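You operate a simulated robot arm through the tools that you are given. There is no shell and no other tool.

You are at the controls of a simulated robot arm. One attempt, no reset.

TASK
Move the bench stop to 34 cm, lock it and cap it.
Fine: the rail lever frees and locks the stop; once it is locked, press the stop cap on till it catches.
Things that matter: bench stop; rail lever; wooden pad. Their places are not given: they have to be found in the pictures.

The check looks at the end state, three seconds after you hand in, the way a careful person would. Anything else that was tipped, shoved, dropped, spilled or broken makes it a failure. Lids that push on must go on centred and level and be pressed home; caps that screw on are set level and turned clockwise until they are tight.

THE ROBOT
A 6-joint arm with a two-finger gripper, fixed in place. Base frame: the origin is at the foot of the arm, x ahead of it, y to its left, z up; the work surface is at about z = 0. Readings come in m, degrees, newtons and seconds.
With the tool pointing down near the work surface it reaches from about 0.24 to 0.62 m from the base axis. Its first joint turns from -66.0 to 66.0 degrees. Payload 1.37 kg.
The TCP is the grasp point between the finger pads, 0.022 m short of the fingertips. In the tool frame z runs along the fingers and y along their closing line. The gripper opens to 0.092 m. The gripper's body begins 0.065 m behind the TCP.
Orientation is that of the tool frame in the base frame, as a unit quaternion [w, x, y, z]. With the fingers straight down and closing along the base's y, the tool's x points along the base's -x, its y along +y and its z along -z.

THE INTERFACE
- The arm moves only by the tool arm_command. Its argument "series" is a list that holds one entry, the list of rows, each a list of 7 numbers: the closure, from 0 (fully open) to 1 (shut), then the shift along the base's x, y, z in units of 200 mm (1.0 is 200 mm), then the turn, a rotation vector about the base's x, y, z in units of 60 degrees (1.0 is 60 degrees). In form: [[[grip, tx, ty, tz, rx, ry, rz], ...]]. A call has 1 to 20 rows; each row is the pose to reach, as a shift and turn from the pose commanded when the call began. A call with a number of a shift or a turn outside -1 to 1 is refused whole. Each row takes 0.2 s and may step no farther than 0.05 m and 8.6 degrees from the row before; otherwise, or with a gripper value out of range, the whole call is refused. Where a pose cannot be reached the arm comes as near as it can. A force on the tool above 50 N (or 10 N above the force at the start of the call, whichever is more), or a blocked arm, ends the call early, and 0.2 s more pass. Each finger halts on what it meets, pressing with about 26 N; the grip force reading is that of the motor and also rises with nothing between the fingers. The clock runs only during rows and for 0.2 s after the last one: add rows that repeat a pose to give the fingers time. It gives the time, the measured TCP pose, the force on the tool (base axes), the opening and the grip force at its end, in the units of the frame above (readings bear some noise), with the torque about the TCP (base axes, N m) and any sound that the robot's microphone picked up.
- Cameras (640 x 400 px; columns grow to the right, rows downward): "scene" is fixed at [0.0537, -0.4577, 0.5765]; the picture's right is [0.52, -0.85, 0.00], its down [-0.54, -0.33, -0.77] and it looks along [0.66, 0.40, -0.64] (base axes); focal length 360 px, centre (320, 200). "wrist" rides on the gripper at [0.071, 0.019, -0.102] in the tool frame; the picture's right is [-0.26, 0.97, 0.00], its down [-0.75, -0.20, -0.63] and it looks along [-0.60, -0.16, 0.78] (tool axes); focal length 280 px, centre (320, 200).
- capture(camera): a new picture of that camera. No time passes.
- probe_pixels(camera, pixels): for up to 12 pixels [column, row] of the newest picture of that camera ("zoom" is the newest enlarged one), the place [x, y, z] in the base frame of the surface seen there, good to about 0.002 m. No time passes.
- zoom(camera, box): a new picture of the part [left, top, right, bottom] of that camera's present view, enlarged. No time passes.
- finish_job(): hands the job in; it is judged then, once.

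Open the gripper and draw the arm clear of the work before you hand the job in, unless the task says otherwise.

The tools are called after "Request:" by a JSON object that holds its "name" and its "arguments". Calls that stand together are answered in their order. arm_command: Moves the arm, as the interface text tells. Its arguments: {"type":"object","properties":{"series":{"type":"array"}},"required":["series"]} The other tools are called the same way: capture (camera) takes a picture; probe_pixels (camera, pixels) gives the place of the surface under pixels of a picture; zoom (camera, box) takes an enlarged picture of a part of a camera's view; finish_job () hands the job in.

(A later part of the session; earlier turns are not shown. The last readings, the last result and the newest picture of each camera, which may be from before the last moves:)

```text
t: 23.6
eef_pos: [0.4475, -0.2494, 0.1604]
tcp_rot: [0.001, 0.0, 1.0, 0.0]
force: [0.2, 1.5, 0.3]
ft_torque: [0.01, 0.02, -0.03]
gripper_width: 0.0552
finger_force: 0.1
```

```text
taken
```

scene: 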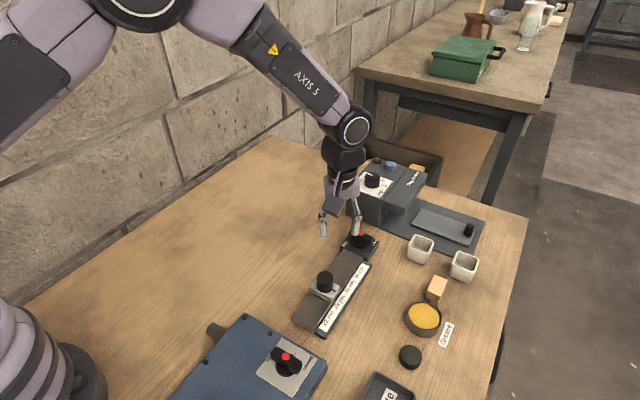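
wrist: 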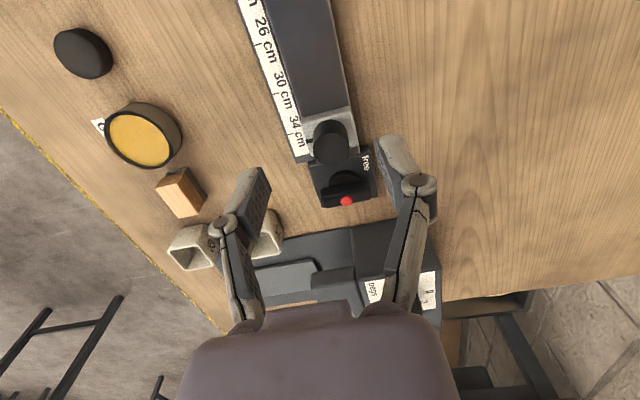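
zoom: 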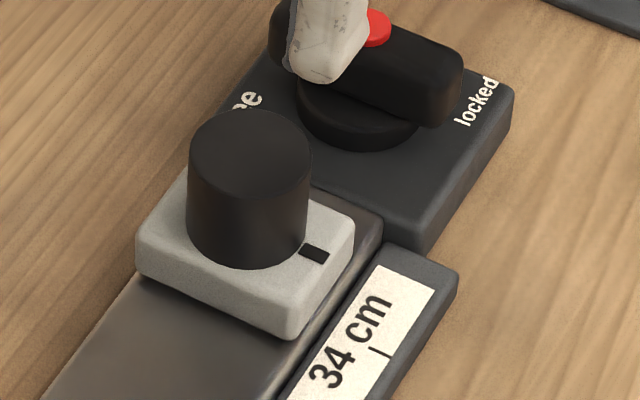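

The mark is visible at (313,253) and the 34 tick at (378,352) in the zoom. I probe both several times to average.

Request:
{"name": "probe_pixels", "arguments": {"camera": "zoom", "pixels": [[313, 253], [308, 251], [318, 256], [322, 258], [306, 250], [378, 352], [375, 350], [382, 354], [372, 349], [385, 356], [315, 254], [311, 252]]}}

Request:
{"name": "zoom", "arguments": {"camera": "wrist", "box": [280, 90, 380, 170]}}

```text
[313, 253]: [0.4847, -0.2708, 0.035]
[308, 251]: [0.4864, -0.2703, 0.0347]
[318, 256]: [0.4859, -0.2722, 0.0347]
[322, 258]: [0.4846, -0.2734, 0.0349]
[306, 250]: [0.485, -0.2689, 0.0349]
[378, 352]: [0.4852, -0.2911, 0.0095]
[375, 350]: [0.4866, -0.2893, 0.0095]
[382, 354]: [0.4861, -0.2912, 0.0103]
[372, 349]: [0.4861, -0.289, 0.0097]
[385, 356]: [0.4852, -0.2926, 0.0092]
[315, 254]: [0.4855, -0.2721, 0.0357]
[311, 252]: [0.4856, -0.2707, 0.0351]
```

```text
5.00 times, centred on (330, 130) of wrist
```

zoom: 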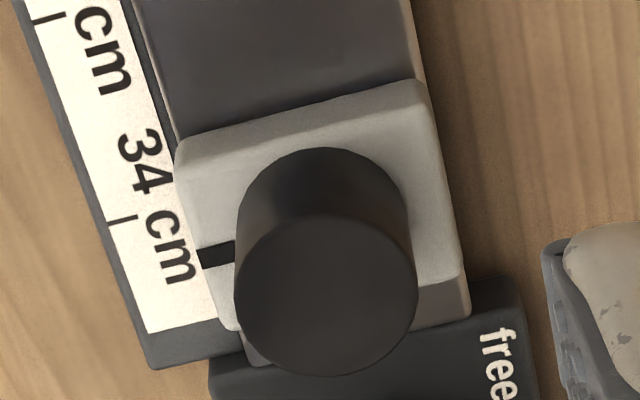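

Averages put the mark at x≈0.4854 and the tick at ≈0.4861 — within ~0.7 mm. I cross-check from the wrist zoom (mark (216,254), tick (121,218)).

Request:
{"name": "probe_pixels", "arguments": {"camera": "zoom", "pixels": [[216, 254], [210, 256], [222, 253], [206, 257], [227, 251], [216, 255], [121, 218], [128, 216], [115, 220], [133, 215], [118, 219], [125, 217]]}}

```text
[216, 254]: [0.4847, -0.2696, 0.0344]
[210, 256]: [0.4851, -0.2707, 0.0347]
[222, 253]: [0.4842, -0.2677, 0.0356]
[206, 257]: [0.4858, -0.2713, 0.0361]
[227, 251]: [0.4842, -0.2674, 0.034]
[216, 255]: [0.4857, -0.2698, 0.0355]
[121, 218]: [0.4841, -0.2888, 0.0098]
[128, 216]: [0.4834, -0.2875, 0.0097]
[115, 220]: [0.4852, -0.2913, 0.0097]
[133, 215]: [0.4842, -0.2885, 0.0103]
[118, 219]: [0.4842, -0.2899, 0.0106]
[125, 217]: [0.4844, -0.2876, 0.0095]
```

The two views bracket zero error (±0.7 mm opposite signs), so the stop is on 34 cm. Next I return to the lever, rotating the tool +60° on the way at safe height.

Request:
{"name": "arm_command", "arguments": {"series": [[[0.45, 0.06, 0, 0, 0, 0, 0.125], [0.5, 0.12, 0, 0, 0, 0, 0.25], [0.55, 0.18, 0.001, 0, 0, 0, 0.375], [0.55, 0.24, 0.002, 0, 0, 0, 0.5], [0.55, 0.3, 0.003, 0, 0, 0, 0.625], [0.55, 0.37, 0.004, 0, 0, 0, 0.75], [0.55, 0.44, 0.005, 0, 0, 0, 0.875], [0.55, 0.5165, 0.0055, 0, 0, 0, 1.0], [0.55, 0.5165, 0.0055, 0, 0, 0, 1.0]]]}}

Request:
{"name": "arm_command", "arguments": {"series": [[[0.55, 0, 0, 0, 0, 0, 0.125], [0.55, 0, 0, 0, 0, 0, 0.25], [0.55, 0, 0, -0.1, 0, 0, 0.375], [0.55, 0, 0, -0.2, 0, 0, 0.5], [0.55, 0, 0, -0.25, 0, 0, 0.5], [0.55, 0, 0, -0.25, 0, 0, 0.5]]]}}

Request:
{"name": "capture", "arguments": {"camera": "wrist"}}

Request:
{"name": "zoom", "arguments": {"camera": "scene", "box": [310, 180, 410, 270]}}

```text
t: 25.6
eef_pos: [0.55, -0.248, 0.1607]
tcp_rot: [0.001, -0.501, 0.866, 0.0]
force: [-0.3, 1.0, 0.3]
ft_torque: [-0.02, 0.0, 0.0]
gripper_width: 0.0413
finger_force: 0.1
```

```text
t: 27.0
eef_pos: [0.5502, -0.2492, 0.1097]
tcp_rot: [0.0, 0.708, -0.706, 0.0]
force: [-0.7, -0.3, -1.0]
ft_torque: [0.02, -0.01, 0.0]
gripper_width: 0.0413
finger_force: 0.1
```

```text
taken
```

wrist: 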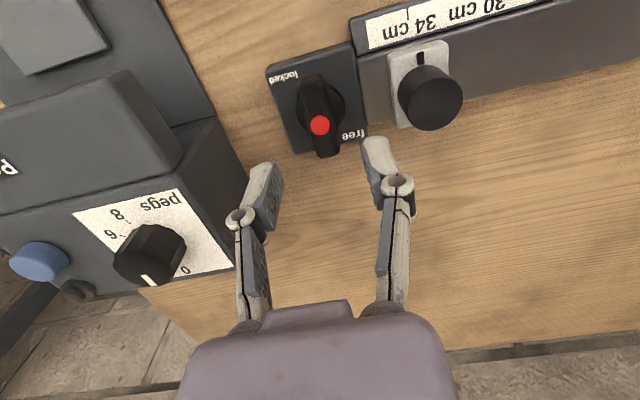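

```text
4.44 times, centred on (360, 225) of scene
```

zoom: 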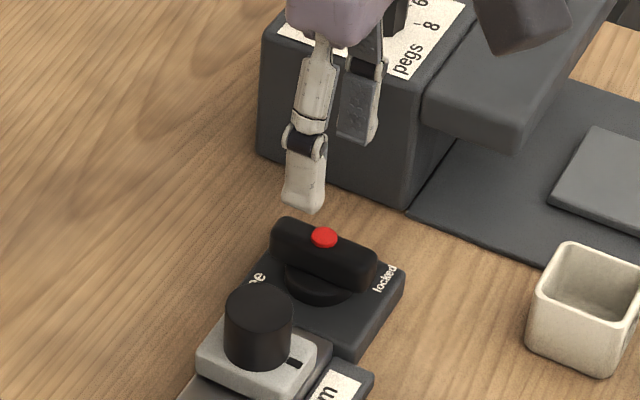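

The fingers are aligned across the bar (red dot at (320,125) in wrist view). I descend and close on the bar.

Request:
{"name": "arm_command", "arguments": {"series": [[[0.55, 0, 0, -0.1, 0, 0, 0], [0.55, 0, 0, -0.2, 0, 0, 0], [0.55, 0, 0, -0.283, 0, 0, 0], [0.55, 0, 0, -0.283, 0, 0, 0], [0.8, 0, 0, -0.283, 0, 0, 0], [1, 0, 0, -0.283, 0, 0, 0], [1, 0, 0, -0.283, 0, 0, 0], [1, 0, 0, -0.283, 0, 0, 0]]]}}

Request:
{"name": "zoom", "arguments": {"camera": "scene", "box": [310, 180, 410, 270]}}

```text
t: 28.8
eef_pos: [0.5501, -0.248, 0.0539]
tcp_rot: [-0.001, 0.707, -0.707, 0.0]
force: [-4.1, 1.0, 0.7]
ft_torque: [-0.11, 0.07, 0.01]
gripper_width: 0.0169
finger_force: 27.9
```

```text
4.44 times, centred on (360, 225) of scene
```

zoom: 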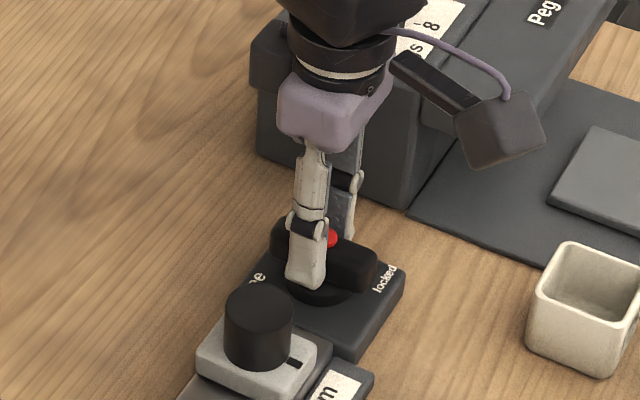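

Well centred grip (forces under 5 N). I turn the lever clockwise about 58° first.

Request:
{"name": "arm_command", "arguments": {"series": [[[1, 0, 0, 0, 0, 0, -0.12], [1, 0, 0, 0, 0, 0, -0.24], [1, 0, 0, 0, 0, 0, -0.36], [1, 0, 0, 0, 0, 0, -0.48], [1, 0, 0, 0, 0, 0, -0.6], [1, 0, 0, 0, 0, 0, -0.72], [1, 0, 0, 0, 0, 0, -0.84], [1, 0, 0, 0, 0, 0, -0.96], [1, 0, 0, 0, 0, 0, -0.96]]]}}

Request:
{"name": "zoom", "arguments": {"camera": "scene", "box": [310, 180, 410, 270]}}

```text
t: 30.8
eef_pos: [0.5503, -0.2498, 0.054]
tcp_rot: [0.001, -0.278, 0.961, -0.001]
force: [16.0, -8.6, -10.6]
ft_torque: [-0.35, -0.05, -0.02]
gripper_width: 0.0168
finger_force: 28.1
```

```text
4.44 times, centred on (360, 225) of scene
```

zoom: 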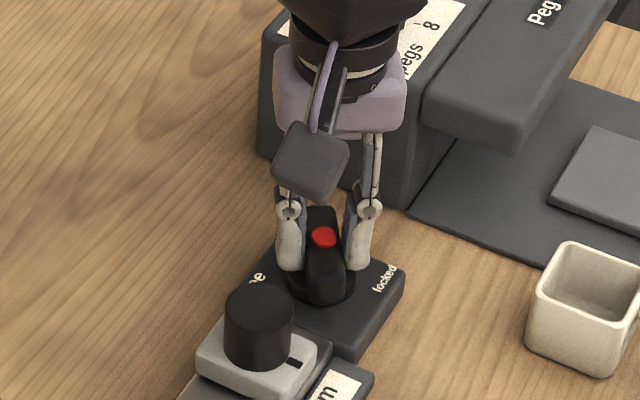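

At ~32° now. I turn the remaining 32° back to the original lever direction.

Request:
{"name": "arm_command", "arguments": {"series": [[[1, 0, 0, 0, 0, 0, -0.12], [1, 0, 0, 0, 0, 0, -0.24], [1, 0, 0, 0, 0, 0, -0.36], [1, 0, 0, 0, 0, 0, -0.46], [1, 0, 0, 0, 0, 0, -0.54], [1, 0, 0, 0, 0, 0, -0.54]]]}}

Request:
{"name": "zoom", "arguments": {"camera": "scene", "box": [310, 180, 410, 270]}}

```text
t: 32.2
eef_pos: [0.5507, -0.251, 0.0543]
tcp_rot: [0.001, 0.0, 1.0, 0.0]
force: [17.0, -21.6, -14.6]
ft_torque: [-0.41, -0.13, 0.08]
gripper_width: 0.017
finger_force: 28.0
```

```text
4.44 times, centred on (360, 225) of scene
```

zoom: 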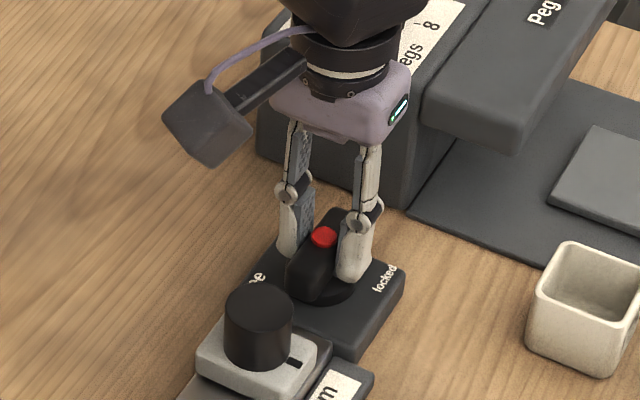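

Lever is back at 0° with little torque; I ease lateral loads (+1 mm x, −1 mm y) and push a few degrees further clockwise to feel for the end stop.

Request:
{"name": "arm_command", "arguments": {"series": [[[1, 0.005, -0.005, 0, 0, 0, 0], [1, 0.005, -0.006, 0, 0, 0, -0.04], [1, 0.005, -0.006, 0, 0, 0, -0.08], [1, 0.005, -0.006, 0, 0, 0, -0.08]]]}}

```text
t: 33.2
eef_pos: [0.5525, -0.2489, 0.0539]
tcp_rot: [-0.001, 0.042, 0.999, 0.0]
force: [-2.3, -7.1, 7.0]
ft_torque: [-0.22, 0.4, 0.61]
gripper_width: 0.0177
finger_force: 27.5
```

Torque rises to 0.61 N·m: the lever is against its locked end stop. I open directly (so as not to turn it back) and rise to view.

Request:
{"name": "arm_command", "arguments": {"series": [[[0.8, 0, 0, 0, 0, 0, 0], [0.55, 0, 0, 0, 0, 0, 0], [0.55, 0, 0, 0, 0, 0, 0], [0.55, 0, 0, 0, 0, 0, 0.08], [0.55, 0, 0, 0.15, 0, 0, 0.08], [0.55, 0, 0, 0.35, 0, 0, 0.08], [0.55, -0.2, 0, 0.5, 0, 0, 0.08], [0.55, -0.4, 0, 0.55, 0, 0, 0.08], [0.55, -0.4, 0, 0.55, 0, 0, 0.08]]]}}

Request:
{"name": "capture", "arguments": {"camera": "scene"}}

Request:
{"name": "capture", "arguments": {"camera": "wrist"}}

Request:
{"name": "zoom", "arguments": {"camera": "scene", "box": [320, 220, 400, 280]}}

```text
t: 35.2
eef_pos: [0.4725, -0.2504, 0.1631]
tcp_rot: [0.001, 0.0, 1.0, 0.0]
force: [0.4, 0.2, -0.2]
ft_torque: [-0.02, -0.01, 0.01]
gripper_width: 0.0414
finger_force: 0.0
```

```text
taken
```

scene: 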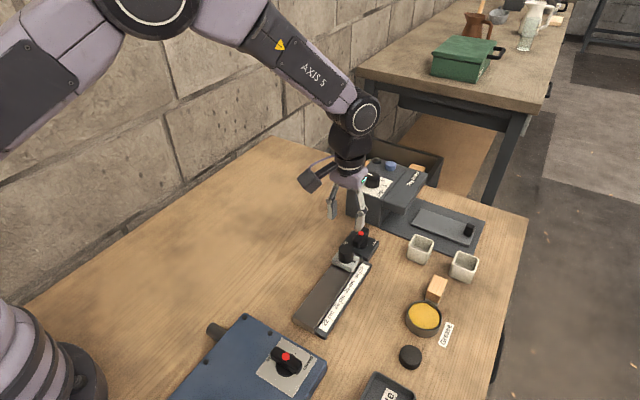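

```text
taken
```

wrist: 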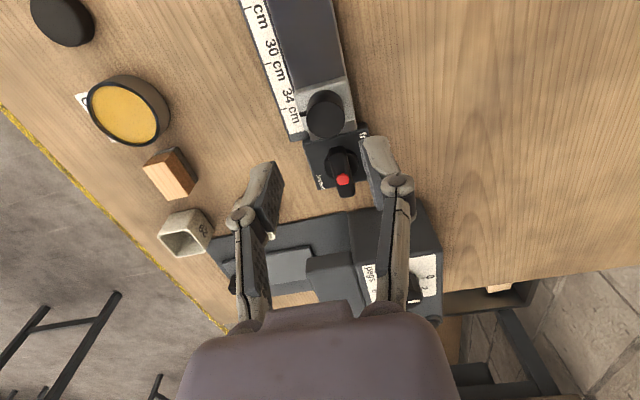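

```text
6.67 times, centred on (360, 250) of scene
```

zoom: 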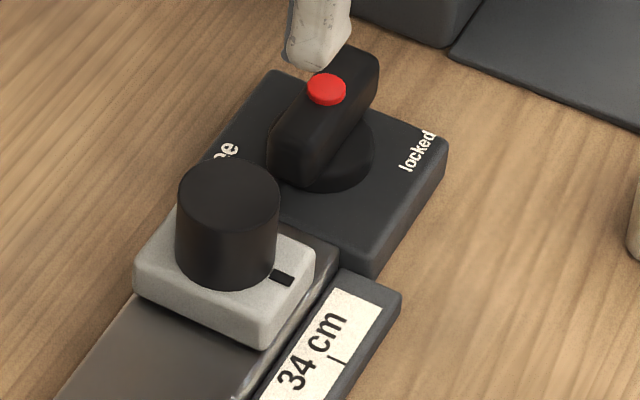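

The stop's mark lines up with 34 and the lever points along its original (locked) direction. Before capping I move the wrist camera over to the pad/tin/disc group to inspect them from close by.

Request:
{"name": "arm_command", "arguments": {"series": [[[0.4, -0.13, -0.14, 0.05, 0, 0, 0], [0.2, -0.26, -0.28, 0.1, 0, 0, 0], [0, -0.4, -0.43, 0.15, 0, 0, 0], [0, -0.53, -0.58, 0.175, 0, 0, 0], [0, -0.6725, -0.73, 0.175, 0, 0, 0], [0, -0.6725, -0.73, 0.175, 0, 0, 0]]]}}

Request:
{"name": "capture", "arguments": {"camera": "wrist"}}

Request:
{"name": "zoom", "arguments": {"camera": "scene", "box": [320, 220, 400, 280]}}

```text
t: 36.6
eef_pos: [0.3358, -0.3965, 0.1968]
tcp_rot: [0.001, 0.0, 1.0, 0.0]
force: [-0.6, 0.7, 1.2]
ft_torque: [-0.01, 0.0, 0.02]
gripper_width: 0.0921
finger_force: 0.0
```

```text
taken
```

wrist: 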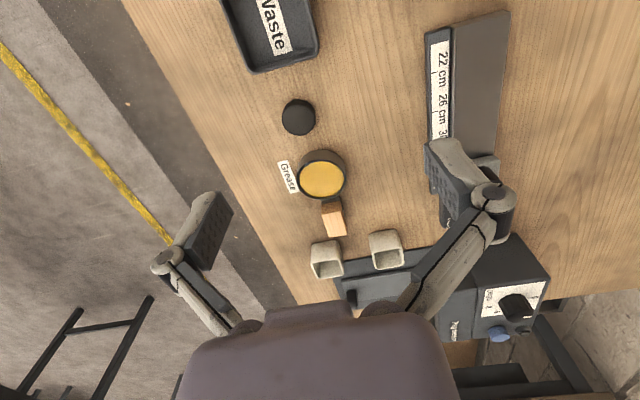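

```text
6.67 times, centred on (360, 250) of scene
```

zoom: 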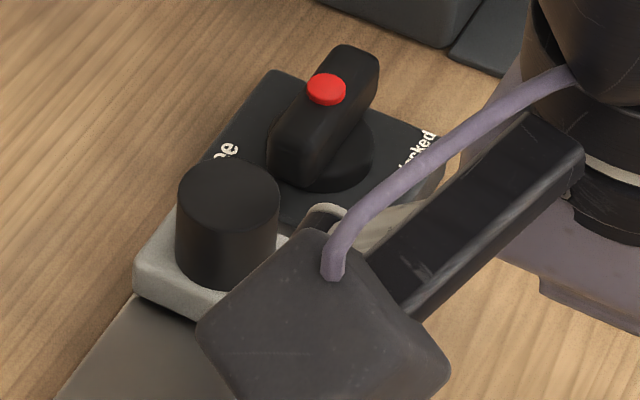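

Request:
{"name": "zoom", "arguments": {"camera": "wrist", "box": [260, 80, 380, 280]}}

Request:
{"name": "zoom", "arguments": {"camera": "wrist", "box": [300, 180, 370, 250]}}

Request:
{"name": "zoom", "arguments": {"camera": "wrist", "box": [265, 85, 335, 150]}}

```text
2.00 times, centred on (320, 180) of wrist
```

zoom: 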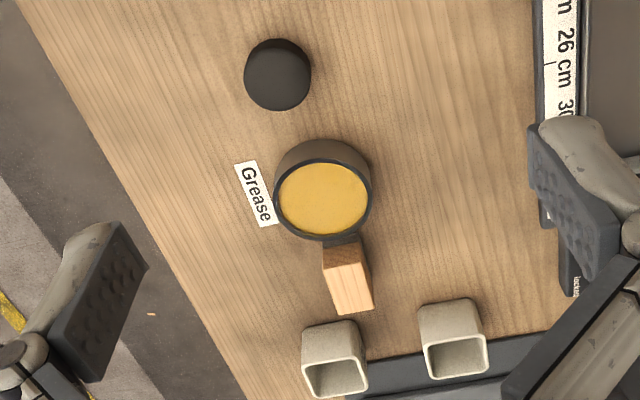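

```text
5.71 times, centred on (335, 215) of wrist
```

zoom: 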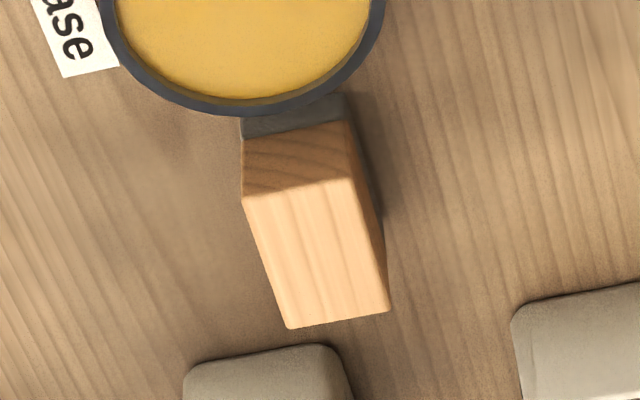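

```text
6.15 times, centred on (300, 118) of wrist
```

zoom: 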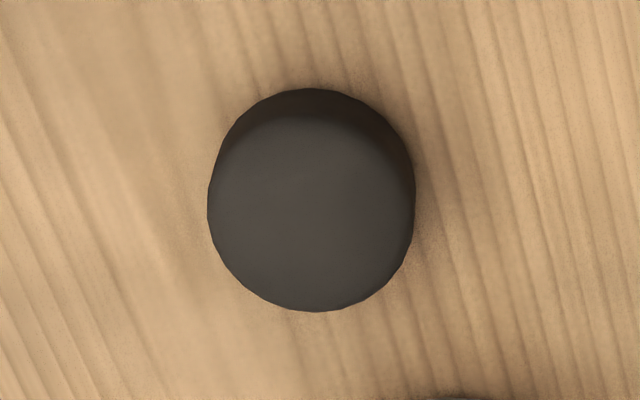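

The wooden pad is a block with a felt-like underside (a grease applicator), and the black disc, ~38 mm wide, is the only cap-like piece. First I verify the lock: I return to the knob to try a gentle tug.

Request:
{"name": "arm_command", "arguments": {"series": [[[0.1, 0.13, 0.12, 0, 0, 0, 0], [0.2, 0.26, 0.25, 0, 0, 0, 0], [0.3, 0.39, 0.38, -0.05, 0, 0, 0], [0.4, 0.52, 0.51, -0.1, 0, 0, 0], [0.4, 0.65, 0.64, -0.2, 0, 0, 0], [0.4, 0.751, 0.7325, -0.3, 0, 0, 0], [0.4, 0.751, 0.7325, -0.4, 0, 0, 0], [0.4, 0.751, 0.7325, -0.55, 0, 0, 0], [0.4, 0.751, 0.7325, -0.69, 0, 0, 0], [0.4, 0.751, 0.7325, -0.69, 0, 0, 0]]]}}

Request:
{"name": "zoom", "arguments": {"camera": "scene", "box": [310, 200, 410, 280]}}

```text
t: 38.8
eef_pos: [0.4872, -0.2488, 0.0609]
tcp_rot: [0.0, 0.0, 1.0, 0.001]
force: [0.2, -0.3, -0.3]
ft_torque: [-0.04, -0.03, 0.02]
gripper_width: 0.0553
finger_force: 0.0
```

```text
5.00 times, centred on (360, 240) of scene
```

zoom: 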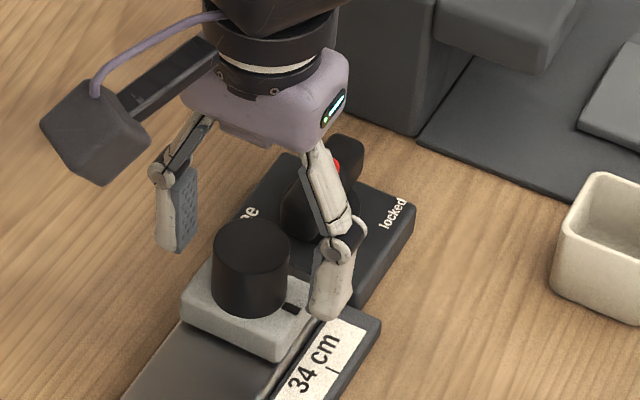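

The fingers straddle the knob. I close on it and tug gently by 1.5 mm in +x to check that the stop is locked.

Request:
{"name": "arm_command", "arguments": {"series": [[[0.6, 0, 0, 0, 0, 0, 0], [0.8, 0, 0, 0, 0, 0, 0], [0.8, 0, 0, 0, 0, 0, 0], [0.8, 0, 0, 0, 0, 0, 0]]]}}

Request:
{"name": "arm_command", "arguments": {"series": [[[0.8, 0.004, 0, 0, 0, 0, 0], [0.8, 0.008, 0, 0, 0, 0, 0], [0.8, 0.008, 0, 0, 0, 0, 0]]]}}

```text
t: 39.8
eef_pos: [0.4875, -0.25, 0.0607]
tcp_rot: [0.001, 0.0, 1.0, -0.001]
force: [0.3, -14.2, -3.7]
ft_torque: [-0.24, -0.14, 0.0]
gripper_width: 0.0294
finger_force: 27.7
```

```text
t: 40.6
eef_pos: [0.4878, -0.2505, 0.0603]
tcp_rot: [-0.001, -0.001, 1.0, 0.0]
force: [-11.1, -20.9, 2.0]
ft_torque: [-0.38, 0.27, -0.01]
gripper_width: 0.0292
finger_force: 27.9
```

An 11 N resistance with no motion confirms the stop is locked. I return to neutral, open, and rise, then head over the cap disc.

Request:
{"name": "arm_command", "arguments": {"series": [[[0.8, -0.008, -0.003, 0, 0, 0, 0], [0.6, -0.008, -0.003, 0, 0, 0, 0], [0.4, -0.008, -0.003, 0, 0, 0, 0], [0.4, -0.008, -0.003, 0, 0, 0, 0], [0.4, -0.008, -0.003, 0.15, 0, 0, 0], [0.4, -0.008, -0.003, 0.35, 0, 0, 0], [0.4, -0.008, -0.003, 0.5, 0, 0, 0], [0.4, -0.008, -0.003, 0.5, 0, 0, 0]]]}}

Request:
{"name": "zoom", "arguments": {"camera": "scene", "box": [320, 230, 390, 280]}}

```text
t: 42.4
eef_pos: [0.4849, -0.2511, 0.1608]
tcp_rot: [0.0, 0.0, 1.0, 0.0]
force: [0.1, 0.2, -0.3]
ft_torque: [-0.02, -0.01, 0.0]
gripper_width: 0.0548
finger_force: 0.0
```

```text
8.00 times, centred on (355, 255) of scene
```

zoom: 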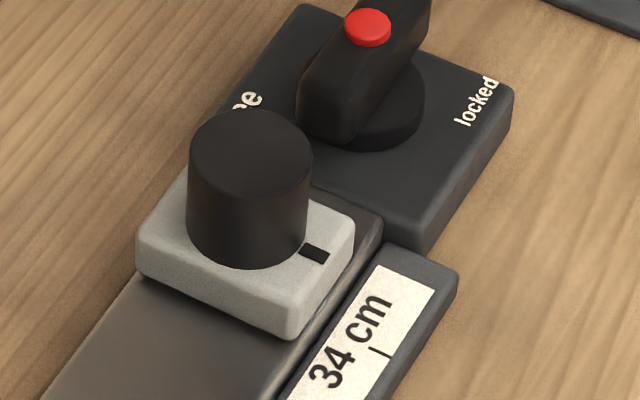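

The stop stays put on 34. Next I measure the cap: zoom the scene on the disc and probe its top and rim.

Request:
{"name": "zoom", "arguments": {"camera": "scene", "box": [385, 335, 435, 380]}}

```text
8.89 times, centred on (410, 358) of scene
```

zoom: 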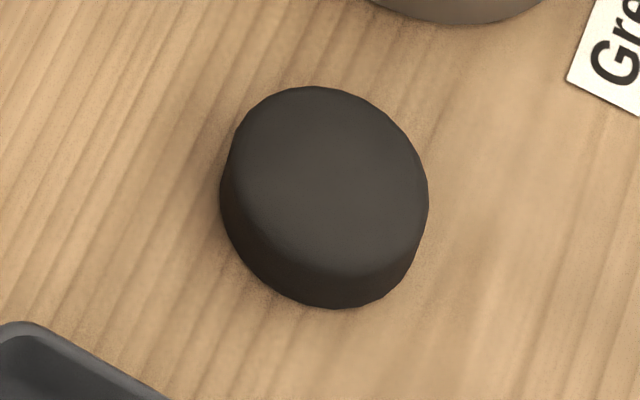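

Request:
{"name": "probe_pixels", "arguments": {"camera": "zoom", "pixels": [[330, 180], [240, 140], [310, 92], [390, 125], [422, 190], [400, 255], [340, 265], [250, 215], [228, 190], [290, 290], [380, 290], [335, 300]]}}

```text
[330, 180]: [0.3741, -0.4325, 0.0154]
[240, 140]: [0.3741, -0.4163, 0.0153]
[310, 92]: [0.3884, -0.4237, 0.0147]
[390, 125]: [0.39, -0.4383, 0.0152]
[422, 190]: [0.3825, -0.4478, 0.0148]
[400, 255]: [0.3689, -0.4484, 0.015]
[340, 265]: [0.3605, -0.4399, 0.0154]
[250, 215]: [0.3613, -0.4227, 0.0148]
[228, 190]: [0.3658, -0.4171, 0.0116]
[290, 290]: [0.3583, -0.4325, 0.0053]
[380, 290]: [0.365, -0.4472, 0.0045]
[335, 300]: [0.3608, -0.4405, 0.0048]
```

The cap's centre fits to about (0.3755, −0.4325), top z≈0.015, diameter ≈35 mm. I move above it with the gripper at ~55 mm opening.

Request:
{"name": "arm_command", "arguments": {"series": [[[0.4, -0.09, -0.15, 0, 0, 0, 0], [0.4, -0.18, -0.3, 0, 0, 0, 0], [0.4, -0.27, -0.45, -0.05, 0, 0, 0], [0.4, -0.36, -0.6, -0.1, 0, 0, 0], [0.4, -0.45, -0.75, -0.2, 0, 0, 0], [0.4, -0.5535, -0.9085, -0.3025, 0, 0, 0], [0.4, -0.5535, -0.9085, -0.3025, 0, 0, 0]]]}}

Request:
{"name": "capture", "arguments": {"camera": "wrist"}}

Request:
{"name": "capture", "arguments": {"camera": "scene"}}

```text
t: 44.0
eef_pos: [0.3747, -0.4348, 0.0995]
tcp_rot: [0.0, 0.0, 1.0, 0.0]
force: [0.5, 0.1, 0.5]
ft_torque: [0.0, 0.02, -0.02]
gripper_width: 0.0548
finger_force: 0.1
```

```text
taken
```

wrist: 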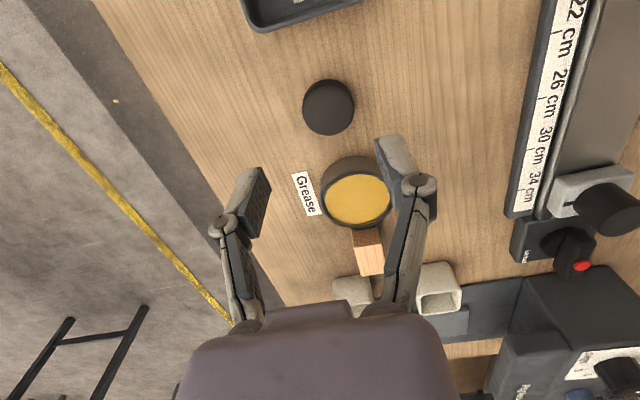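

```text
taken
```

scene: 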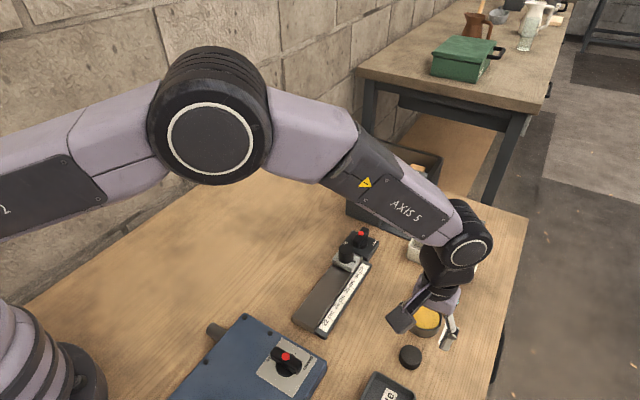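

The cap appears at (328,107) in the wrist view. I probe its rim from this side to refine the centre, plus the tray's edge nearby.

Request:
{"name": "zoom", "arguments": {"camera": "wrist", "box": [290, 70, 370, 145]}}

Request:
{"name": "probe_pixels", "arguments": {"camera": "wrist", "pixels": [[328, 110], [305, 112], [352, 108], [328, 132], [330, 88], [312, 125], [346, 122], [308, 98], [346, 92], [280, 28], [340, 8]]}}

```text
5.33 times, centred on (330, 108) of wrist
```

zoom: 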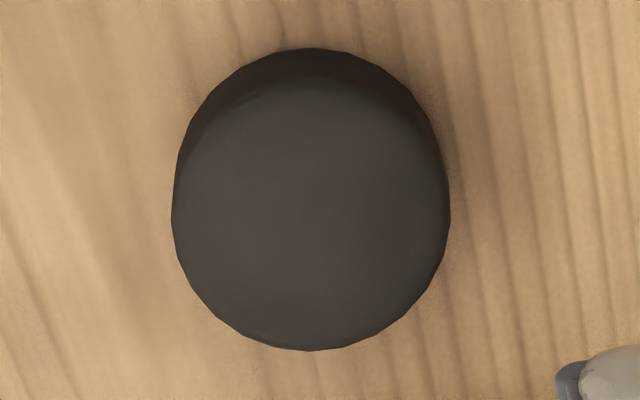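

```text
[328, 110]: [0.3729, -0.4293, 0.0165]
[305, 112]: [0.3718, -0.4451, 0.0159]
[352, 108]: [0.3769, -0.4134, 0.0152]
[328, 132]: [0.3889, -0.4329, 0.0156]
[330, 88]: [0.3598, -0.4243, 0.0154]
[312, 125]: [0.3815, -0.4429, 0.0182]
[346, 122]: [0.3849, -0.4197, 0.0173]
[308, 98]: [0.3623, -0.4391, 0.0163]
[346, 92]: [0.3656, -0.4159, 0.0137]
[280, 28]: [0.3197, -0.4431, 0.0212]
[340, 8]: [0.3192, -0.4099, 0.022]
```

Scene and wrist probes differ by ~3 mm in y (scene biased −y as seen with the knob), so the true centre is about (0.3747, −0.430). I adjust and descend to straddle the cap.

Request:
{"name": "arm_command", "arguments": {"series": [[[0.4, -0.004, 0.0125, -0.1, 0, 0, 0], [0.4, -0.004, 0.0125, -0.2, 0, 0, 0], [0.4, -0.004, 0.0125, -0.3, 0, 0, 0], [0.4, -0.004, 0.0125, -0.365, 0, 0, 0], [0.4, -0.004, 0.0125, -0.365, 0, 0, 0]]]}}

Request:
{"name": "capture", "arguments": {"camera": "wrist"}}

Request:
{"name": "zoom", "arguments": {"camera": "scene", "box": [370, 300, 480, 390]}}

```text
t: 45.2
eef_pos: [0.3762, -0.4288, 0.026]
tcp_rot: [0.0, 0.0, 1.0, -0.001]
force: [-0.5, -0.2, -0.4]
ft_torque: [0.01, 0.02, 0.0]
gripper_width: 0.0549
finger_force: 0.1
```

```text
taken
```

wrist: 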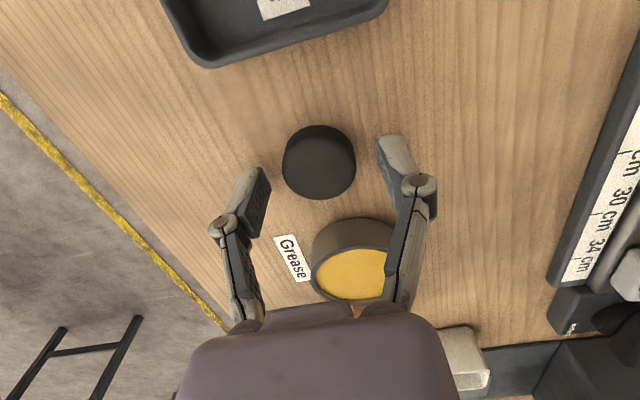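

```text
4.44 times, centred on (425, 345) of scene
```

zoom: 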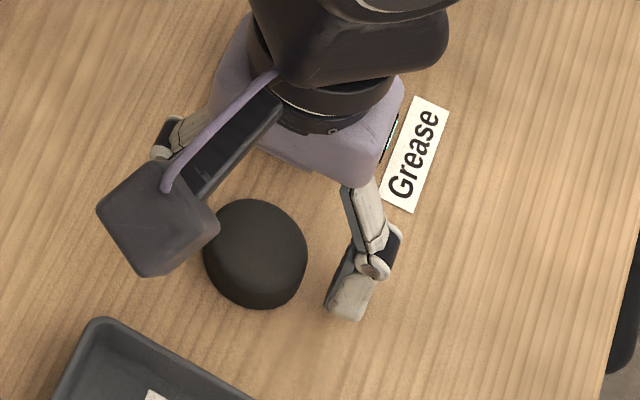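

The cap sits between the fingers at (319,162). I close on it and hold.

Request:
{"name": "arm_command", "arguments": {"series": [[[0.6, 0, 0, 0, 0, 0, 0], [0.75, 0, 0, 0, 0, 0, 0], [0.75, 0, 0, 0, 0, 0, 0], [0.75, 0, 0, 0, 0, 0, 0]]]}}

Request:
{"name": "capture", "arguments": {"camera": "wrist"}}

Request:
{"name": "zoom", "arguments": {"camera": "scene", "box": [370, 300, 480, 390]}}

```text
t: 46.2
eef_pos: [0.377, -0.43, 0.027]
tcp_rot: [0.001, 0.0, 1.0, 0.001]
force: [-0.2, -0.4, 0.8]
ft_torque: [0.01, 0.0, 0.0]
gripper_width: 0.034
finger_force: 26.3
```

```text
taken
```

wrist: 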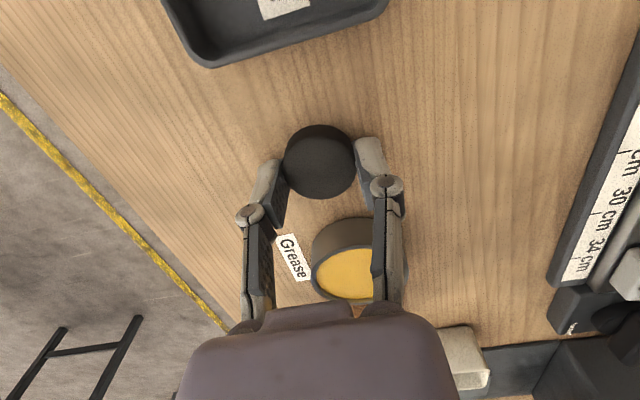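

```text
4.44 times, centred on (425, 345) of scene
```

zoom: 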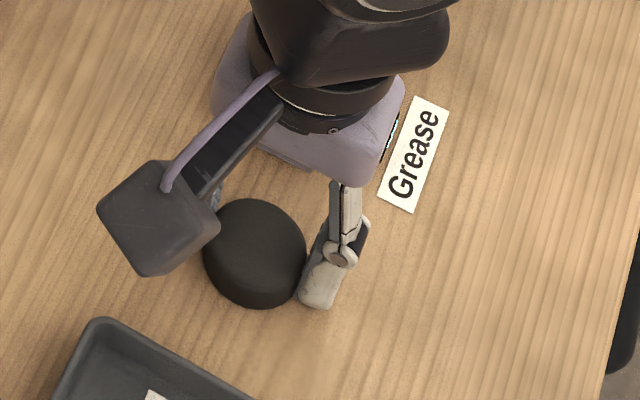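

Grip is on (34 mm width, no side force). I zoom the wrist view to measure the cap's fore-aft offset in the fingers.

Request:
{"name": "zoom", "arguments": {"camera": "wrist", "box": [260, 110, 380, 210]}}

```text
4.00 times, centred on (320, 160) of wrist
```

zoom: 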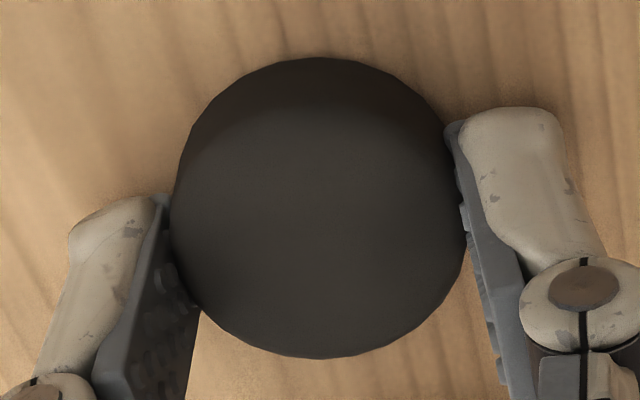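

Projecting the rim rows (124 and 199) shows the cap is centred on the TCP within ~0.5 mm. I lift it and carry it over the stop's knob, stopping ~13 mm above.

Request:
{"name": "arm_command", "arguments": {"series": [[[0.75, 0, 0, 0.15, 0, 0, 0], [0.75, 0, 0, 0.35, 0, 0, 0], [0.75, 0, 0, 0.55, 0, 0, 0], [0.75, 0.09, 0.15, 0.6, 0, 0, 0], [0.75, 0.18, 0.3, 0.6, 0, 0, 0], [0.75, 0.27, 0.45, 0.6, 0, 0, 0], [0.75, 0.36, 0.6, 0.6, 0, 0, 0], [0.75, 0.45, 0.75, 0.6, 0, 0, 0], [0.75, 0.52, 0.85, 0.6, 0, 0, 0], [0.75, 0.555, 0.895, 0.5, 0, 0, 0], [0.75, 0.555, 0.895, 0.4, 0, 0, 0], [0.75, 0.555, 0.895, 0.365, 0, 0, 0], [0.75, 0.555, 0.895, 0.365, 0, 0, 0]]]}}

Request:
{"name": "capture", "arguments": {"camera": "wrist"}}

Request:
{"name": "zoom", "arguments": {"camera": "scene", "box": [300, 190, 400, 280]}}

```text
t: 49.0
eef_pos: [0.4872, -0.2507, 0.1]
tcp_rot: [0.0, 0.001, 1.0, 0.001]
force: [-0.9, -0.7, -0.4]
ft_torque: [0.0, 0.03, 0.03]
gripper_width: 0.0339
finger_force: 26.2
```

```text
taken
```

wrist: 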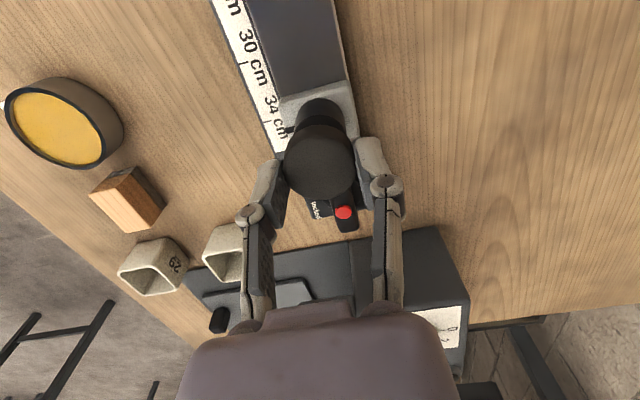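

```text
4.44 times, centred on (350, 235) of scene
```

zoom: 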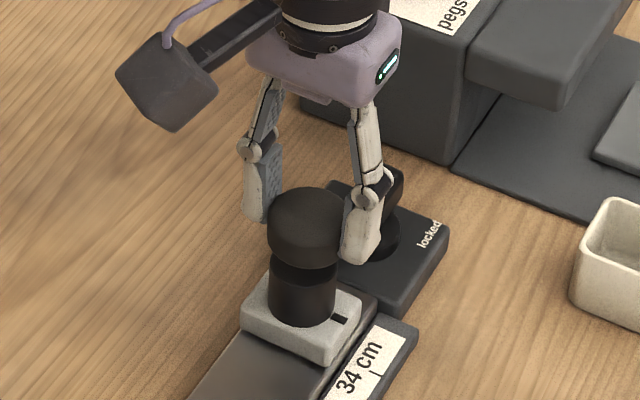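

The cap hangs directly over the knob in the scene zoom (cap centre col ~303, knob ~302). I zoom the wrist view to compare cap and knob centres along the other direction.

Request:
{"name": "zoom", "arguments": {"camera": "wrist", "box": [260, 80, 380, 210]}}

Request:
{"name": "zoom", "arguments": {"camera": "scene", "box": [335, 220, 395, 275]}}

```text
3.08 times, centred on (320, 145) of wrist
```

zoom: 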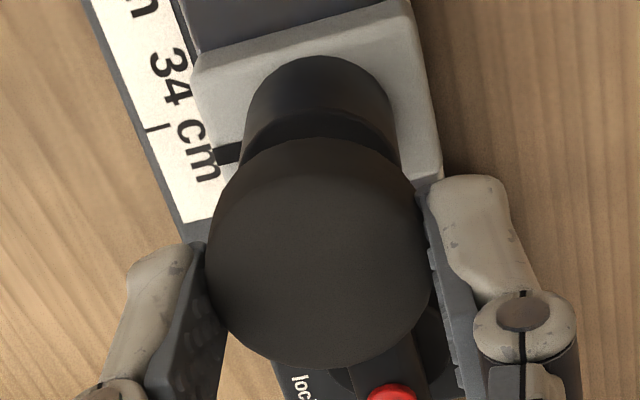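

```text
7.27 times, centred on (365, 248) of scene
```

zoom: 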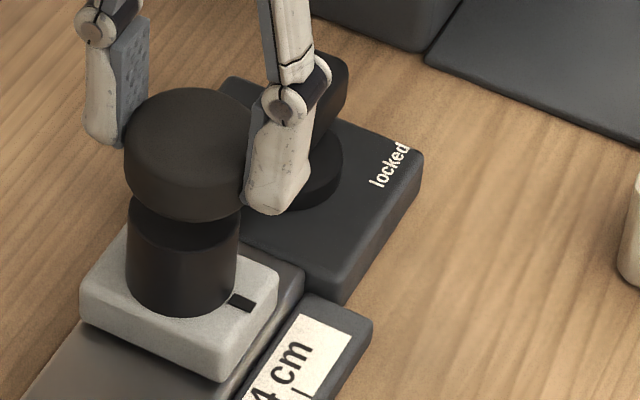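

Cap and knob axes agree within about 1 mm in both views. I lower slowly to touch, watching force.

Request:
{"name": "arm_command", "arguments": {"series": [[[0.75, 0, 0, -0.02, 0, 0, 0], [0.75, 0, 0, -0.04, 0, 0, 0], [0.75, 0, 0, -0.055, 0, 0, 0], [0.75, 0, 0, -0.065, 0, 0, 0], [0.75, 0, 0, -0.065, 0, 0, 0]]]}}

Request:
{"name": "zoom", "arguments": {"camera": "scene", "box": [325, 220, 385, 275]}}

Request:
{"name": "zoom", "arguments": {"camera": "wrist", "box": [260, 80, 380, 210]}}

```text
t: 50.2
eef_pos: [0.4855, -0.2505, 0.0862]
tcp_rot: [-0.001, 0.0, 1.0, 0.001]
force: [-14.0, 3.6, 16.1]
ft_torque: [0.08, 0.31, 0.0]
gripper_width: 0.0342
finger_force: 25.9
heard: snap
```

```text
7.27 times, centred on (355, 248) of scene
```

zoom: 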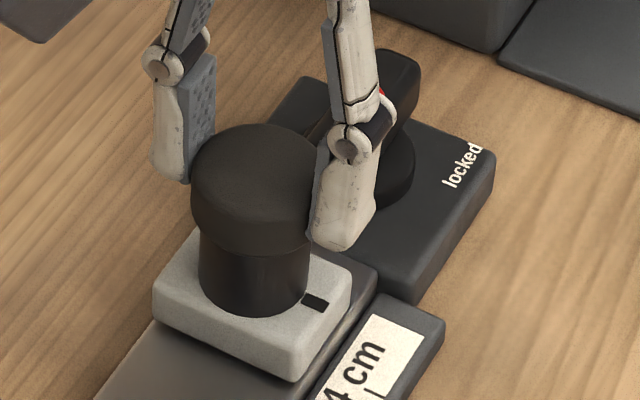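

```text
3.08 times, centred on (320, 145) of wrist
```

zoom: 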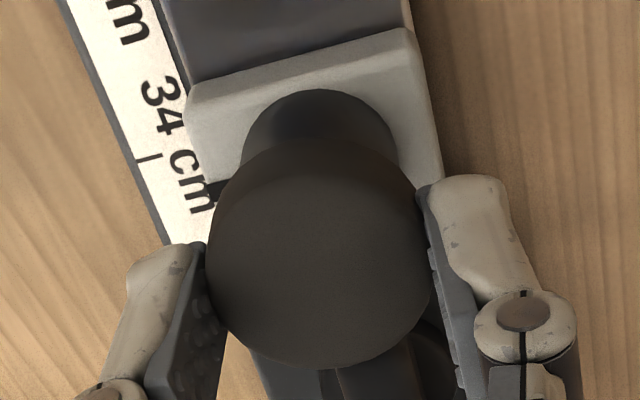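

I heard a "snap" at TCP z≈0.086 with 16 N of push — the cap seems to have caught. I open the fingers, rise and look whether it is seated level and fully home.

Request:
{"name": "arm_command", "arguments": {"series": [[[0.6, 0, 0, 0, 0, 0, 0], [0.45, 0, 0, 0, 0, 0, 0], [0.4, 0, 0, 0, 0, 0, 0], [0.4, 0, 0, 0.1, 0, 0, 0], [0.4, 0, 0, 0.25, 0, 0, 0], [0.4, -0.15, 0, 0.4, 0, 0, 0], [0.4, -0.3, 0, 0.45, 0, 0, 0], [0.4, -0.3, 0, 0.45, 0, 0, 0]]]}}

Request:
{"name": "zoom", "arguments": {"camera": "scene", "box": [325, 220, 385, 275]}}

Request:
{"name": "capture", "arguments": {"camera": "wrist"}}

```text
t: 52.0
eef_pos: [0.428, -0.2502, 0.1767]
tcp_rot: [0.0, 0.001, 1.0, 0.0]
force: [0.4, 0.4, -0.1]
ft_torque: [-0.02, 0.0, -0.01]
gripper_width: 0.0553
finger_force: 0.1
```

```text
7.27 times, centred on (355, 248) of scene
```

zoom: 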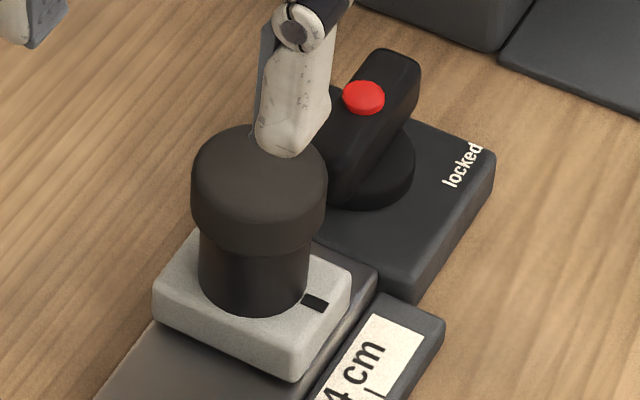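

```text
taken
```

wrist: 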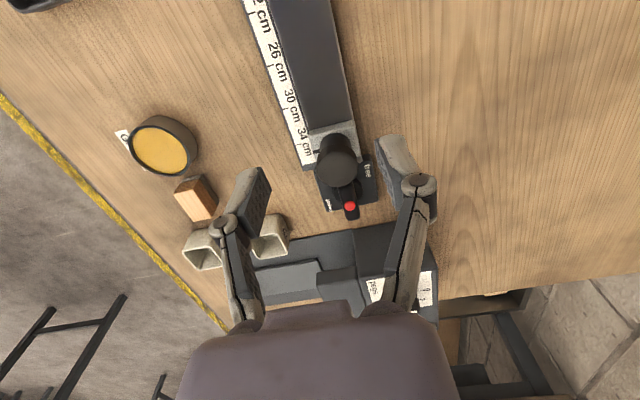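

The cap sits on the knob and looks level. I probe its top at several points for level, height and centring.

Request:
{"name": "zoom", "arguments": {"camera": "scene", "box": [325, 225, 385, 270]}}

Request:
{"name": "zoom", "arguments": {"camera": "wrist", "box": [290, 110, 390, 230]}}

Request:
{"name": "probe_pixels", "arguments": {"camera": "wrist", "pixels": [[339, 172], [325, 172], [352, 170], [338, 185], [338, 162], [328, 163], [348, 163], [329, 180], [348, 180], [340, 145]]}}

```text
8.89 times, centred on (355, 248) of scene
```

zoom: 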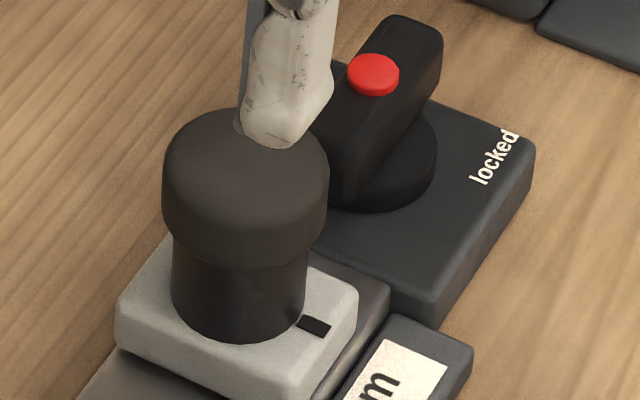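

```text
3.33 times, centred on (340, 170) of wrist
```

zoom: 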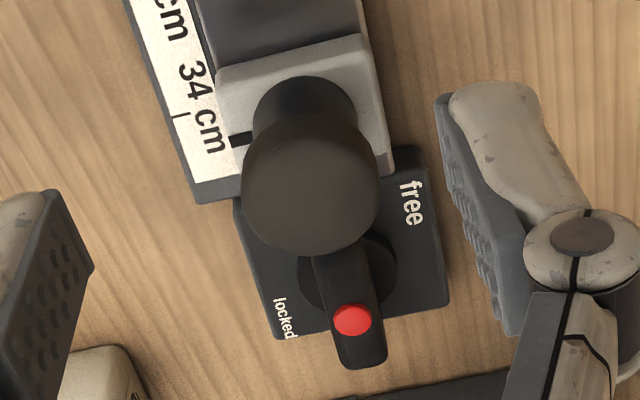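

```text
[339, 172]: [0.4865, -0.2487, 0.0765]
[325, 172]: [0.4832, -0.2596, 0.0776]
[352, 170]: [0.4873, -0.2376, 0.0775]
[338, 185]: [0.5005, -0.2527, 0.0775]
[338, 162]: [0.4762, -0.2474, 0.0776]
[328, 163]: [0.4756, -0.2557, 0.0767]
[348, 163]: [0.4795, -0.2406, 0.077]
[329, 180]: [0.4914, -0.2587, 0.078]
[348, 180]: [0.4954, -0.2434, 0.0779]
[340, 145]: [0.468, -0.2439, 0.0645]
```

The top is level (z 0.0765–0.078), but that is ~16 mm above the knob top, so I'm not sure it is fully home. I close the fingers and press down gently at its centre to check whether it goes further.

Request:
{"name": "arm_command", "arguments": {"series": [[[0.6, 0, 0, 0, 0, 0, 0], [0.8, 0, 0, 0, 0, 0, 0], [1, 0, 0, 0, 0, 0, 0], [1, 0.1, 0, 0, 0, 0, 0], [1, 0.2, 0, -0.1, 0, 0, 0], [1, 0.3, 0.001, -0.2, 0, 0, 0], [1, 0.3, 0.001, -0.3, 0, 0, 0], [1, 0.3, 0.001, -0.35, 0, 0, 0], [1, 0.3, 0.001, -0.37, 0, 0, 0], [1, 0.3, 0.001, -0.37, 0, 0, 0]]]}}

Request:
{"name": "zoom", "arguments": {"camera": "scene", "box": [315, 190, 395, 270]}}

Request:
{"name": "capture", "arguments": {"camera": "wrist"}}

```text
t: 54.2
eef_pos: [0.4875, -0.25, 0.1023]
tcp_rot: [0.001, 0.0, 1.0, 0.001]
force: [-0.1, 1.0, -0.2]
ft_torque: [-0.03, 0.01, -0.02]
gripper_width: 0.0
finger_force: 26.1
```

```text
5.00 times, centred on (355, 230) of scene
```

zoom: 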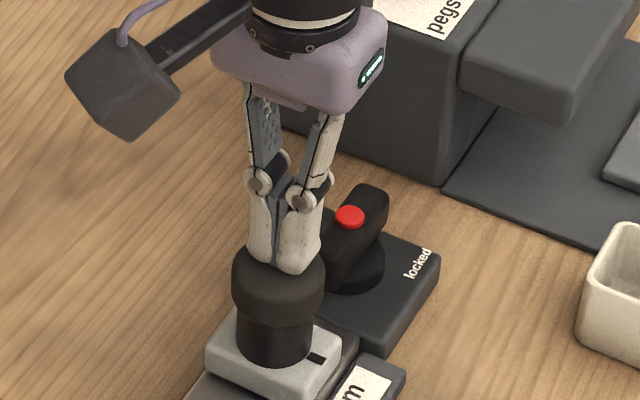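

```text
taken
```

wrist: 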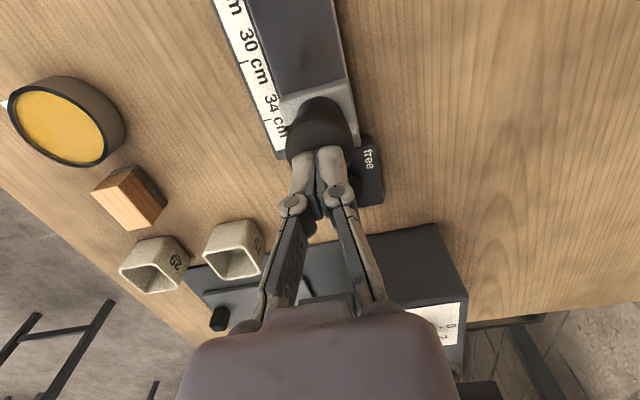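

Closed fingertips hover ~3 mm above the cap's centre. I press down in small steps and read the force.

Request:
{"name": "arm_command", "arguments": {"series": [[[1, 0, 0, -0.005, 0, 0, 0], [1, 0, 0, -0.01, 0, 0, 0], [1, 0, 0, -0.015, 0, 0, 0], [1, 0, 0, -0.02, 0, 0, 0], [1, 0, 0, -0.025, 0, 0, 0], [1, 0, 0, -0.025, 0, 0, 0]]]}}

```text
t: 55.6
eef_pos: [0.488, -0.2498, 0.1001]
tcp_rot: [0.001, 0.0, 1.0, 0.0]
force: [-5.4, 2.8, 15.9]
ft_torque: [0.05, 0.13, -0.01]
gripper_width: 0.0059
finger_force: 26.4
```

Contact at TCP≈0.100 with 16 N and no further travel. I push a bit more, toward ~35 N.

Request:
{"name": "arm_command", "arguments": {"series": [[[1, 0, 0, -0.004, 0, 0, 0], [1, 0, 0, -0.008, 0, 0, 0], [1, 0, 0, -0.008, 0, 0, 0]]]}}

Request:
{"name": "zoom", "arguments": {"camera": "scene", "box": [315, 190, 395, 270]}}

```text
t: 56.4
eef_pos: [0.4873, -0.2512, 0.0979]
tcp_rot: [0.001, 0.0, 1.0, 0.0]
force: [-11.2, 17.3, 43.5]
ft_torque: [0.37, 0.3, -0.02]
gripper_width: 0.006
finger_force: 25.9
```

```text
5.00 times, centred on (355, 230) of scene
```

zoom: 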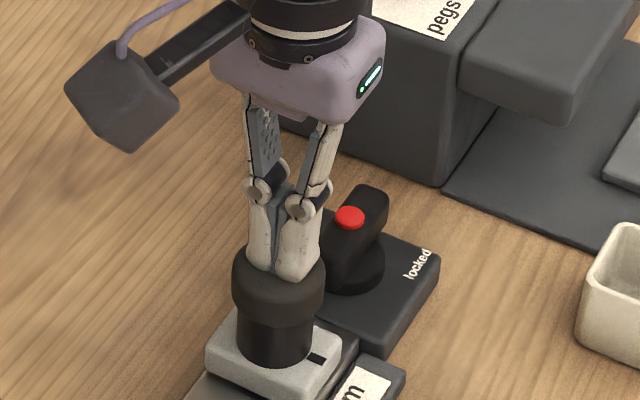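

At 43 N the cap does not move any further, so it is home and caught. I lift off straight up and back away for a check of the final state.

Request:
{"name": "arm_command", "arguments": {"series": [[[1, 0, 0, 0.01, 0, 0, 0], [1, 0, 0, 0.03, 0, 0, 0], [1, 0, 0, 0.15, 0, 0, 0], [1, 0, 0, 0.35, 0, 0, 0], [0.8, -0.1, 0, 0.5, 0, 0, 0], [0.6, -0.3, 0, 0.6, 0, 0, 0], [0.4, -0.5, 0, 0.65, 0, 0, 0], [0.4, -0.5, 0, 0.65, 0, 0, 0]]]}}

Request:
{"name": "capture", "arguments": {"camera": "scene"}}

Request:
{"name": "zoom", "arguments": {"camera": "scene", "box": [320, 220, 390, 280]}}

Request:
{"name": "capture", "arguments": {"camera": "wrist"}}

```text
t: 58.2
eef_pos: [0.3883, -0.2478, 0.227]
tcp_rot: [0.0, 0.0, 1.0, 0.0]
force: [-0.4, -0.3, 0.5]
ft_torque: [-0.01, 0.0, 0.0]
gripper_width: 0.0555
finger_force: 0.1
```

```text
taken
```

scene: 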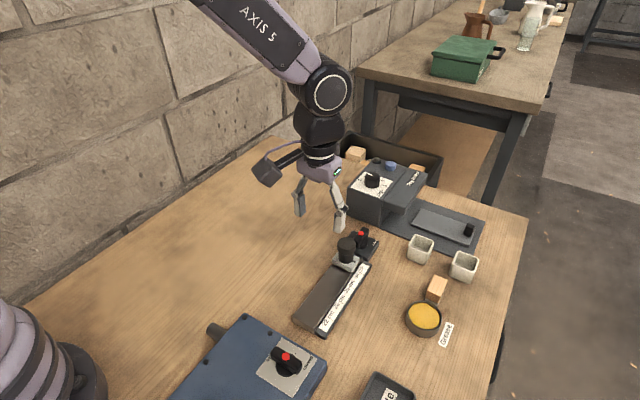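

```text
6.67 times, centred on (355, 250) of scene
```

zoom: 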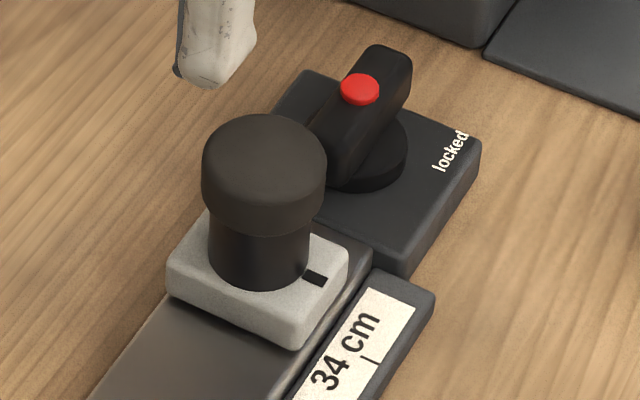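

```text
taken
```

wrist: 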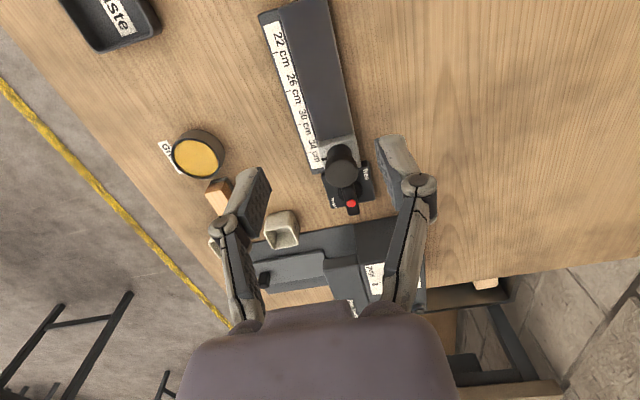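

All neighbours look undisturbed. I probe the cap's top plane, knob, stop mark (316,279) and 34 tick (368,361) in this zoom for the final check.

Request:
{"name": "zoom", "arguments": {"camera": "scene", "box": [320, 220, 390, 280]}}

Request:
{"name": "probe_pixels", "arguments": {"camera": "zoom", "pixels": [[264, 155], [215, 150], [310, 170], [262, 122], [265, 195], [264, 225], [258, 255], [310, 277], [320, 281], [366, 359], [371, 362], [362, 357]]}}

```text
6.67 times, centred on (355, 250) of scene
```

zoom: 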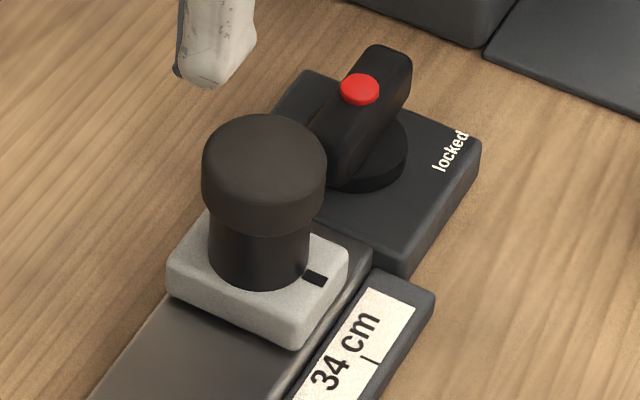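

```text
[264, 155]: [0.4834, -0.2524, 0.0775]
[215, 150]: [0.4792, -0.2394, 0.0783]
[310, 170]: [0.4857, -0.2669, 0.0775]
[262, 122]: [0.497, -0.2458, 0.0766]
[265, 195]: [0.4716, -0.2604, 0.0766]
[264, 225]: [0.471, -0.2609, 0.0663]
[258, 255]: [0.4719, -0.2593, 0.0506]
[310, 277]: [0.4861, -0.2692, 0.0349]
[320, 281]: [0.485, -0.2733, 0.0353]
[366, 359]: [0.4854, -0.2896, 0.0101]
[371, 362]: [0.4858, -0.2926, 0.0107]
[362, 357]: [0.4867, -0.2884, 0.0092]
```

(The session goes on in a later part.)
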